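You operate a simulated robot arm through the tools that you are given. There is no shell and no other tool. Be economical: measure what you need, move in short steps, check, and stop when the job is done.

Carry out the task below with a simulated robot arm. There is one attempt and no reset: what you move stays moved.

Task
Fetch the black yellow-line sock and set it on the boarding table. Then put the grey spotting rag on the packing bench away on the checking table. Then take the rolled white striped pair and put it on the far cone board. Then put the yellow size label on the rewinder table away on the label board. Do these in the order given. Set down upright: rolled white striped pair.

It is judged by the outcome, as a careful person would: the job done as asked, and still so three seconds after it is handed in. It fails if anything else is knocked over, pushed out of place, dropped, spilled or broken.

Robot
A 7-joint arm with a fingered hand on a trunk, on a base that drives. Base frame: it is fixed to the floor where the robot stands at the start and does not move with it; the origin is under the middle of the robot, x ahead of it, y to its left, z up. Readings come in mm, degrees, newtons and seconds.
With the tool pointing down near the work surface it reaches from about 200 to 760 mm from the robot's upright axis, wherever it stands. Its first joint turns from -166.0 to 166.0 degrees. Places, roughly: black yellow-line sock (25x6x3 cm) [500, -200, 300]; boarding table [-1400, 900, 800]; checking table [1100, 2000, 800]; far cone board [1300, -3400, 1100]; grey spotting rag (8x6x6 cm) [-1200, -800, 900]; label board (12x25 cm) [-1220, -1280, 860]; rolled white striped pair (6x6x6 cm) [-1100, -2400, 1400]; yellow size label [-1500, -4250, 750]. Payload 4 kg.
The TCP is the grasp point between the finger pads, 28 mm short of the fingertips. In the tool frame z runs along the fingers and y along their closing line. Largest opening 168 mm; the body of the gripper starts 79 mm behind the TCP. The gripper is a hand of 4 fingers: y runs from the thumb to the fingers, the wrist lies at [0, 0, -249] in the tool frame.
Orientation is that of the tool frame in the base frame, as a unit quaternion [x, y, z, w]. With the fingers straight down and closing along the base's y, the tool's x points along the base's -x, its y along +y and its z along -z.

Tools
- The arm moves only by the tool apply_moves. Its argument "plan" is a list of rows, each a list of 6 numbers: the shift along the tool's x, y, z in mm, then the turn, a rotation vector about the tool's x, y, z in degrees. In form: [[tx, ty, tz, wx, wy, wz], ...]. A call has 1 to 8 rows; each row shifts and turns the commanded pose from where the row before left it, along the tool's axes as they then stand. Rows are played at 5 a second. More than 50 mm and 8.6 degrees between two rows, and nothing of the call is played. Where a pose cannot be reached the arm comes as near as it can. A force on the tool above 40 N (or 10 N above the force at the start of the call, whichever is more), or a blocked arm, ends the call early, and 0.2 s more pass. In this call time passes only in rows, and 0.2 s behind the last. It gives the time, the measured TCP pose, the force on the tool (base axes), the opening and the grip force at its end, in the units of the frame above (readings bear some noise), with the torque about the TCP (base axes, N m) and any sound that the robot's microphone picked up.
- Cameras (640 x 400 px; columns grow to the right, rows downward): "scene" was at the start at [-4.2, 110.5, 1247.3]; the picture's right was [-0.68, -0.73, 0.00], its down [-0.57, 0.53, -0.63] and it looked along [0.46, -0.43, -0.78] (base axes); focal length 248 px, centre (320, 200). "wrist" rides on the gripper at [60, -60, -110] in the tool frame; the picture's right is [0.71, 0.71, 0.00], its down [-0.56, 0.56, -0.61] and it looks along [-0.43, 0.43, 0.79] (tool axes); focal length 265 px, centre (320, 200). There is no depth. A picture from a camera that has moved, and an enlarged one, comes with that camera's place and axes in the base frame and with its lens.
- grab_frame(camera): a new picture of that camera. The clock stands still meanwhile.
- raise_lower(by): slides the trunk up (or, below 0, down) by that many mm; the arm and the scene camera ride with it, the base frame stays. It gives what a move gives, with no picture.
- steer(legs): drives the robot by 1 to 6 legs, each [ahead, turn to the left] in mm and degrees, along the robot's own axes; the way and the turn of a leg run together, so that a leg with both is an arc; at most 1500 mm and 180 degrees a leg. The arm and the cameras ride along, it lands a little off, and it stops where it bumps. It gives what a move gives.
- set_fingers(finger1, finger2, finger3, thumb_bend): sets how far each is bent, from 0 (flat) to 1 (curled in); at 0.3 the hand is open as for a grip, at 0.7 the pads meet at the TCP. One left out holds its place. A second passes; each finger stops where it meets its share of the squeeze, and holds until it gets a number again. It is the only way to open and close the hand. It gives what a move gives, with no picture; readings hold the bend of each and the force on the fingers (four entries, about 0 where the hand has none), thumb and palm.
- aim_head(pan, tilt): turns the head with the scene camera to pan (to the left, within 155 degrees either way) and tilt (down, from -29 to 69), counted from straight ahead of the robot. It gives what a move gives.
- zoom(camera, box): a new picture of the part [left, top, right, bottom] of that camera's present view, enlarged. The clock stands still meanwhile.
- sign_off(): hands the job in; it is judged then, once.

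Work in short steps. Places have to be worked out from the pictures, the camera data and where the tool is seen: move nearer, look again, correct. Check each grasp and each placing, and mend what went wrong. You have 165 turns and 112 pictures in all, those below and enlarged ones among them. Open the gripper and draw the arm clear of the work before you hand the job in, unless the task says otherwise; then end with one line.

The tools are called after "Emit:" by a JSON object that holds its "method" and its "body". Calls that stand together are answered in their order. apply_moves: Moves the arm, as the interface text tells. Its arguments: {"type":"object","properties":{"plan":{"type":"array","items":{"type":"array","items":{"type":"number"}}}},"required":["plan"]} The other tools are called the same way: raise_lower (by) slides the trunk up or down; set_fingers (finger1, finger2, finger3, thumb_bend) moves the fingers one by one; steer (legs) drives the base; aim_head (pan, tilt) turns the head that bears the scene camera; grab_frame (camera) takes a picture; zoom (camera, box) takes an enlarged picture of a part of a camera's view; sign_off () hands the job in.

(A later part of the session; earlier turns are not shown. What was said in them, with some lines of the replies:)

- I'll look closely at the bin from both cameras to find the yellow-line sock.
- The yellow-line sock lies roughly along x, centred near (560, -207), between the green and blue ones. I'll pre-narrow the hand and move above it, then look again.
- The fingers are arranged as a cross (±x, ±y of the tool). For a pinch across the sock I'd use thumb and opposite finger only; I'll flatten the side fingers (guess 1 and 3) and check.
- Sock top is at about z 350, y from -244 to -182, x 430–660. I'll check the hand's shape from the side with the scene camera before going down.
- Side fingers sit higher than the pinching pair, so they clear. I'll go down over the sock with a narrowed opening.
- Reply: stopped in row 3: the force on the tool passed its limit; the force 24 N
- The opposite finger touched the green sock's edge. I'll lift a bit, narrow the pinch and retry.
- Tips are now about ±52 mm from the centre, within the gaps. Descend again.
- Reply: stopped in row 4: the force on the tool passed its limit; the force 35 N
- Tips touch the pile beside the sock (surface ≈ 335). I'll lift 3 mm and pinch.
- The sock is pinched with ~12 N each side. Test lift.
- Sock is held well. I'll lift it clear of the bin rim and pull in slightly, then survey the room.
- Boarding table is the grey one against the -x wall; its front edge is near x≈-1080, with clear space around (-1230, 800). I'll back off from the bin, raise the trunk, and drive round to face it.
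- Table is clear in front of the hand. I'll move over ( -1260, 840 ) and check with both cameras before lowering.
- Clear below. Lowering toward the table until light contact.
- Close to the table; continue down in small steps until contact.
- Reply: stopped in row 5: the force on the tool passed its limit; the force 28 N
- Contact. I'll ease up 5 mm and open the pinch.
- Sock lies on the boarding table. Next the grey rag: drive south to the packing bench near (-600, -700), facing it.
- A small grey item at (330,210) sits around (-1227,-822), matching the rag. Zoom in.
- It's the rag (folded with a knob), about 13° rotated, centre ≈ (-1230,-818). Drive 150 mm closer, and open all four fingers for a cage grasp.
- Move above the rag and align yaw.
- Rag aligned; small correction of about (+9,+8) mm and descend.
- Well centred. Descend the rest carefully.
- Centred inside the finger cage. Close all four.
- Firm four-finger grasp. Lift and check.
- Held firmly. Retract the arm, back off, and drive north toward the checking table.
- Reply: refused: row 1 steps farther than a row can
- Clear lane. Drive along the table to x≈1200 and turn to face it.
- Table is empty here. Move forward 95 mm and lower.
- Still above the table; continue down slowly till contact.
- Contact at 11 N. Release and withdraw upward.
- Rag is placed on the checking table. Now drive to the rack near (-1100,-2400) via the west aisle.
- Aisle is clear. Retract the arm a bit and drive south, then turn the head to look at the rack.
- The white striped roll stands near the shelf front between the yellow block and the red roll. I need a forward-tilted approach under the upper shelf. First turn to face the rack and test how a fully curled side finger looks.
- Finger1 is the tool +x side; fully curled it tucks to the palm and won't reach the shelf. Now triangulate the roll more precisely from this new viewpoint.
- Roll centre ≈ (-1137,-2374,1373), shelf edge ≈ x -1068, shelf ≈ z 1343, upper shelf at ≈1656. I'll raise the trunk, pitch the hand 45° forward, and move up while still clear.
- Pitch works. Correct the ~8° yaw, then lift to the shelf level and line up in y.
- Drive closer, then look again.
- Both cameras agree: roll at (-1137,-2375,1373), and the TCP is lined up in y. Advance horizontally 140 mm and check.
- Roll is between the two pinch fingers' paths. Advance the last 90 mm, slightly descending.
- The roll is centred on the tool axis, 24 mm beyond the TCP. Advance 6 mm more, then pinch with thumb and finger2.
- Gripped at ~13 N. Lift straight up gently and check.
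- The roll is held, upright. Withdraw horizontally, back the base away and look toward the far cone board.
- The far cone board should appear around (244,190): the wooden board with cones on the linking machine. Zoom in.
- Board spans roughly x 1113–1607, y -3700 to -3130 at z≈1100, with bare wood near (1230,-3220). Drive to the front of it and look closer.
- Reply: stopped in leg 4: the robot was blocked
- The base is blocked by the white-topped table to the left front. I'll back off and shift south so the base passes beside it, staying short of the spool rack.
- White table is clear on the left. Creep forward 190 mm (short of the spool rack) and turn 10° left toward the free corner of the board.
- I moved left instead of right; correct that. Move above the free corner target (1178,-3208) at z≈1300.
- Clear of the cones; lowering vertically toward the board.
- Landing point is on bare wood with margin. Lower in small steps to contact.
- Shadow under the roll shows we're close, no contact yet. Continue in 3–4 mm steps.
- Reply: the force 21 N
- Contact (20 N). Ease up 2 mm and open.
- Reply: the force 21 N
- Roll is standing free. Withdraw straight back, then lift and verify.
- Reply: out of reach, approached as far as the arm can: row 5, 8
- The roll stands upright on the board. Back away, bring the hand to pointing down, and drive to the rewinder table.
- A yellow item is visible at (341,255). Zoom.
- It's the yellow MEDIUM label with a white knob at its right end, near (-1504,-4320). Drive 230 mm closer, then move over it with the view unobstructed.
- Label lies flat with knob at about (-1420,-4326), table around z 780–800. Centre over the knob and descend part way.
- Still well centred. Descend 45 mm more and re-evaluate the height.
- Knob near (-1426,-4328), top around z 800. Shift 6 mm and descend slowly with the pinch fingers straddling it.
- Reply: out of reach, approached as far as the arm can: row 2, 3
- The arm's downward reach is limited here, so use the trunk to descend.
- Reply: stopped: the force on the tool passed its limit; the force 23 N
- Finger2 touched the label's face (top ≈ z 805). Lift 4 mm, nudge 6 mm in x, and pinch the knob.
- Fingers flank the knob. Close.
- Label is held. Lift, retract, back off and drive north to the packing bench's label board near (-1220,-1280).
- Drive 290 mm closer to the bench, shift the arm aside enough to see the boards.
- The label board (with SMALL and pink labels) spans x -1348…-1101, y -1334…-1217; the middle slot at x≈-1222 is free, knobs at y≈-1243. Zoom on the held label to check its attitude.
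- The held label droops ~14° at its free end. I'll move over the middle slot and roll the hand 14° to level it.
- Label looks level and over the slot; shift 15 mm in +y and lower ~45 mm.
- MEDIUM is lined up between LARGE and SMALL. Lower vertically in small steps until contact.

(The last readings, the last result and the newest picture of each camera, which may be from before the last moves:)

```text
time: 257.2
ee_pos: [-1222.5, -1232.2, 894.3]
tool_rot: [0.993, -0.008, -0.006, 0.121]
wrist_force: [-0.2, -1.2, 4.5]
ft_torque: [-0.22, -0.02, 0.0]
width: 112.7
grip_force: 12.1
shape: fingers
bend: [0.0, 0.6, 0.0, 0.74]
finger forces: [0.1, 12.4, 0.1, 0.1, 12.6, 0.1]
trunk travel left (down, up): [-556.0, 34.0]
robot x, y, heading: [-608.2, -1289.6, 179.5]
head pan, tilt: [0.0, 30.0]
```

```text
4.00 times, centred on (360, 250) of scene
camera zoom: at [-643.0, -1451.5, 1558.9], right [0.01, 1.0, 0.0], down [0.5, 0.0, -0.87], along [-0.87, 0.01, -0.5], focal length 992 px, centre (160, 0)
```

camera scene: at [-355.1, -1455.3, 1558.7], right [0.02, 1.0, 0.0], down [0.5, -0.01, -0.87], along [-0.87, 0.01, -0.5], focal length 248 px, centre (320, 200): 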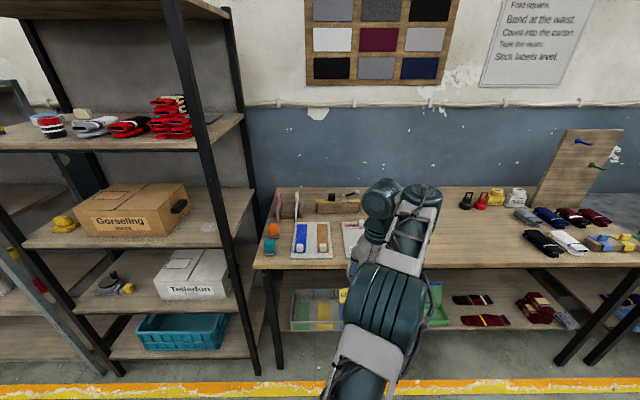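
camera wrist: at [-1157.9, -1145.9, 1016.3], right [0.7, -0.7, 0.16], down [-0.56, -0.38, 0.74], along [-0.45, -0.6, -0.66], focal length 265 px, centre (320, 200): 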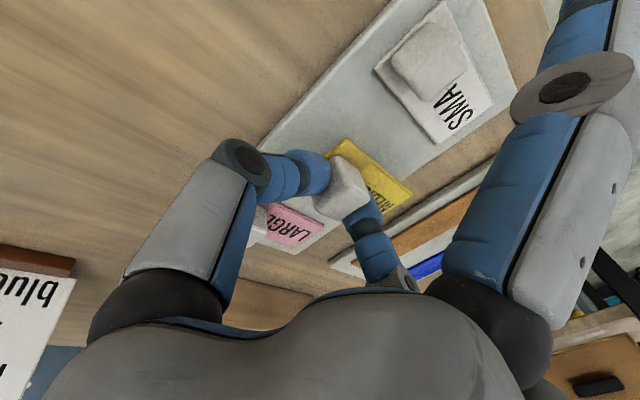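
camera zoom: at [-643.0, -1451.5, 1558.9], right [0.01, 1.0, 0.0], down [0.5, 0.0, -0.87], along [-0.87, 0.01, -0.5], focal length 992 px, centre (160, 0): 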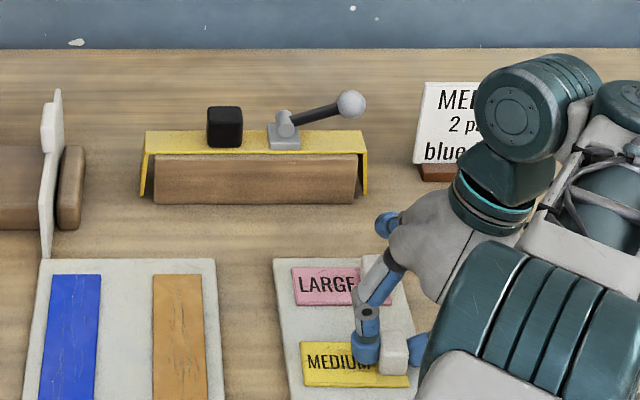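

Contact begins and the label is centred on the board. Press 2 mm and release gently.

Emit:
{"method": "apply_moves", "body": {"plan": [[0, -0.5, 2.5, 0, 0, 0]]}}

Emit:
{"method": "set_fingers", "body": {"finger2": 0.57, "thumb_bend": 0.66}}

Emit:
{"method": "apply_moves", "body": {"plan": [[0, 0.5, -3, 0, 0, 0]]}}

Emit:
{"method": "set_fingers", "body": {"finger2": 0.48, "thumb_bend": 0.52}}

Emit:
{"method": "grab_frame", "body": {"camera": "wrist"}}

```text
time: 257.6
ee_pos: [-1222.0, -1231.1, 889.6]
tool_rot: [0.993, -0.009, -0.008, 0.12]
wrist_force: [-1.1, 1.7, 11.4]
ft_torque: [-0.27, 0.05, -0.02]
width: 112.4
grip_force: 14.3
shape: fingers
bend: [0.0, 0.6, 0.0, 0.76]
finger forces: [0.1, 13.2, 0.1, 0.0, 15.1, 0.1]
trunk travel left (down, up): [-556.0, 34.0]
robot x, y, heading: [-613.5, -1287.5, 179.6]
head pan, tilt: [0.0, 30.0]
```

```text
time: 258.6
ee_pos: [-1222.6, -1233.3, 890.2]
tool_rot: [0.993, -0.009, -0.006, 0.121]
wrist_force: [1.2, -1.7, 9.4]
ft_torque: [-0.03, -0.1, -0.01]
width: 113.1
grip_force: 4.5
shape: fingers
bend: [0.0, 0.56, 0.0, 0.71]
finger forces: [0.1, 0.0, 0.1, 0.0, 9.0, 0.0]
trunk travel left (down, up): [-556.0, 34.0]
robot x, y, heading: [-611.9, -1289.2, 179.4]
head pan, tilt: [0.0, 30.0]
```

```text
time: 259.0
ee_pos: [-1222.6, -1232.4, 892.5]
tool_rot: [0.993, -0.008, -0.006, 0.121]
wrist_force: [-0.6, -1.2, 5.5]
ft_torque: [-0.01, -0.01, -0.01]
width: 113.7
grip_force: 2.0
shape: fingers
bend: [0.0, 0.56, 0.0, 0.68]
finger forces: [0.1, 0.0, 0.1, 0.1, 4.2, 0.0]
trunk travel left (down, up): [-556.0, 34.0]
robot x, y, heading: [-611.5, -1287.7, 179.8]
head pan, tilt: [0.0, 30.0]
```

```text
time: 260.0
ee_pos: [-1222.2, -1231.7, 895.0]
tool_rot: [0.993, -0.01, -0.008, 0.12]
wrist_force: [-7.1, -1.6, 33.4]
ft_torque: [0.43, 0.17, 0.11]
width: 114.4
grip_force: 17.8
shape: fingers
bend: [0.0, 0.48, 0.0, 0.62]
finger forces: [0.0, 0.0, 0.0, 0.0, 35.5, 0.1]
trunk travel left (down, up): [-556.0, 34.0]
robot x, y, heading: [-609.0, -1287.0, 179.1]
head pan, tilt: [0.0, 30.0]
```

```text
17 pictures are left
camera wrist: at [-1158.5, -1147.4, 985.3], right [0.7, -0.7, 0.16], down [-0.56, -0.38, 0.74], along [-0.45, -0.6, -0.66], focal length 265 px, centre (320, 200)
```

wrist: 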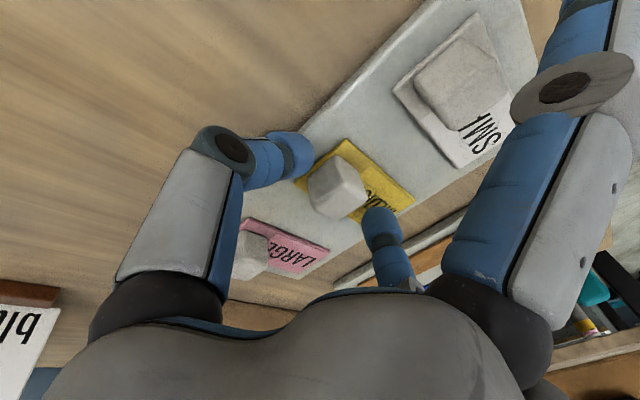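

Label is flat on the board; the thumb tip presses the board edge. Raise straight up to relieve, then withdraw.

Emit:
{"method": "apply_moves", "body": {"plan": [[0, 1.5, -6, 0, 0, 0], [0, 2.5, -10, 0, 0, 0]]}}

Emit:
{"method": "grab_frame", "body": {"camera": "wrist"}}

```text
time: 260.6
ee_pos: [-1222.4, -1231.5, 906.9]
tool_rot: [0.993, -0.009, -0.003, 0.121]
wrist_force: [0.8, -1.2, 0.7]
ft_torque: [0.04, -0.02, 0.02]
width: 122.5
grip_force: 0.0
shape: fingers
bend: [0.0, 0.48, 0.0, 0.52]
finger forces: [0.0, 0.0, 0.0, 0.0, 0.0, 0.0]
trunk travel left (down, up): [-556.0, 34.0]
robot x, y, heading: [-613.2, -1286.8, 179.2]
head pan, tilt: [0.0, 30.0]
```

```text
16 pictures are left
camera wrist: at [-1159.4, -1147.8, 999.2], right [0.69, -0.7, 0.17], down [-0.56, -0.38, 0.73], along [-0.45, -0.6, -0.66], focal length 265 px, centre (320, 200)
```

wrist: 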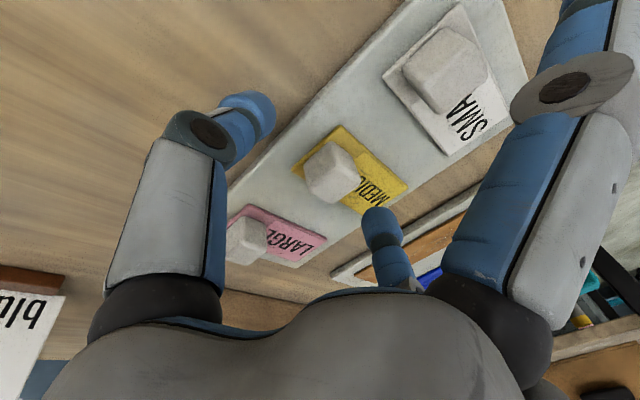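

All free; rise clear, open the hand and pull the arm back, then verify.

Emit:
{"method": "apply_moves", "body": {"plan": [[0, 5, -20, 0, 0, 0], [0, 10, -40, 0, 0, 0], [0, 10, -40, 7, 0, 0], [0, 5, -40, 7, 0, 0], [45, 0, 0, 0, 0, 0], [45, 0, 0, 0, 0, 0], [45, 0, 0, 0, 0, 0]]}}

Emit:
{"method": "set_fingers", "body": {"finger1": 0.3, "finger2": 0.3, "finger3": 0.3, "thumb_bend": 0.3}}

Emit:
{"method": "steer", "body": {"legs": [[-300, 0]]}}

Emit:
{"method": "grab_frame", "body": {"camera": "scene"}}

Emit:
{"method": "zoom", "body": {"camera": "scene", "box": [270, 190, 390, 280]}}

```text
time: 262.2
ee_pos: [-1086.1, -1228.8, 1053.0]
tool_rot: [1.0, -0.008, -0.006, -0.002]
wrist_force: [1.1, 0.4, 0.3]
ft_torque: [-0.04, 0.0, 0.01]
width: 122.9
grip_force: 0.0
shape: fingers
bend: [0.0, 0.48, 0.0, 0.52]
finger forces: [0.1, 0.0, 0.0, 0.0, 0.0, 0.1]
trunk travel left (down, up): [-556.0, 34.0]
robot x, y, heading: [-612.4, -1287.2, 179.8]
head pan, tilt: [0.0, 30.0]
```

```text
time: 263.2
ee_pos: [-1087.6, -1229.2, 1052.3]
tool_rot: [1.0, -0.008, -0.003, -0.001]
wrist_force: [-0.3, 0.5, -0.4]
ft_torque: [-0.02, 0.01, -0.01]
width: 117.3
grip_force: 0.1
shape: fingers
bend: [0.3, 0.3, 0.3, 0.3]
finger forces: [0.1, 0.0, 0.0, 0.1, 0.0, 0.0]
trunk travel left (down, up): [-556.0, 34.0]
robot x, y, heading: [-609.2, -1288.2, 179.6]
head pan, tilt: [0.0, 30.0]
```

```text
time: 265.3
ee_pos: [-779.1, -1233.6, 1051.7]
tool_rot: [1.0, -0.008, -0.005, -0.001]
wrist_force: [0.8, 0.6, -0.3]
ft_torque: [0.0, -0.01, -0.01]
width: 117.1
grip_force: 0.0
shape: fingers
bend: [0.3, 0.3, 0.3, 0.3]
finger forces: [0.0, 0.0, 0.0, 0.0, 0.0, 0.1]
trunk travel left (down, up): [-556.0, 34.0]
robot x, y, heading: [-300.6, -1291.6, 179.7]
head pan, tilt: [0.0, 30.0]
```

```text
15 pictures are left
camera scene: at [-334.8, -1454.3, 1558.8], right [0.01, 1.0, 0.0], down [0.5, 0.0, -0.87], along [-0.87, 0.01, -0.5], focal length 248 px, centre (320, 200)
```

scene: 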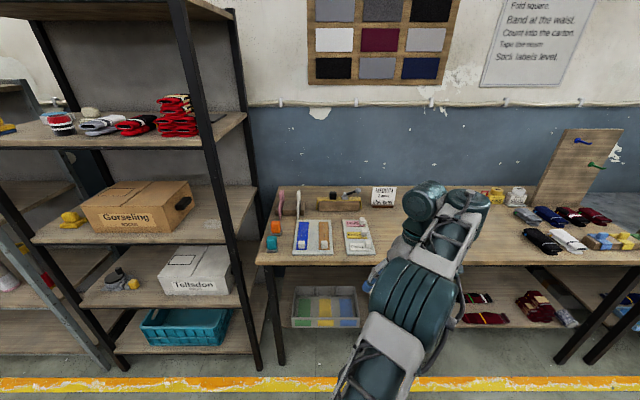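

```text
4.44 times, centred on (330, 235) of scene
camera zoom: at [-334.8, -1454.3, 1558.8], right [0.01, 1.0, 0.0], down [0.5, 0.0, -0.87], along [-0.87, 0.01, -0.5], focal length 1102 px, centre (276, 44)
```

zoom: 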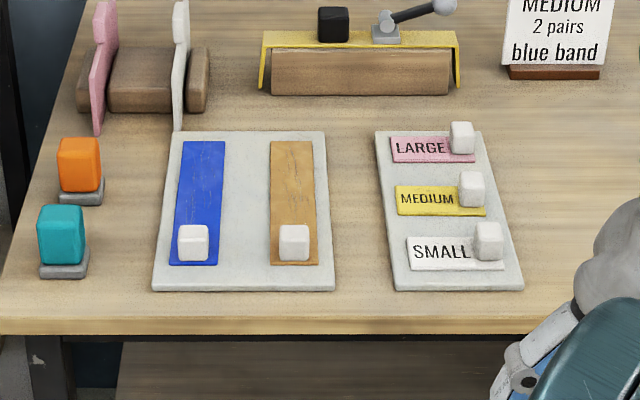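

All four items rest where asked, the hand is open and the arm is clear; hand in.

Emit:
{"method": "sign_off", "body": {}}

```text
The job is handed in.
```

All four items were moved in the order given: the sock is on the boarding table, the rag on the checking table, the white striped pair upright on the far cone board, and the yellow MEDIUM label on the label board. I checked each placing by camera just after release. The hand was open and clear when I handed in; driving to the cone board, the base stopped once against the white-topped table, with nothing seen to move.
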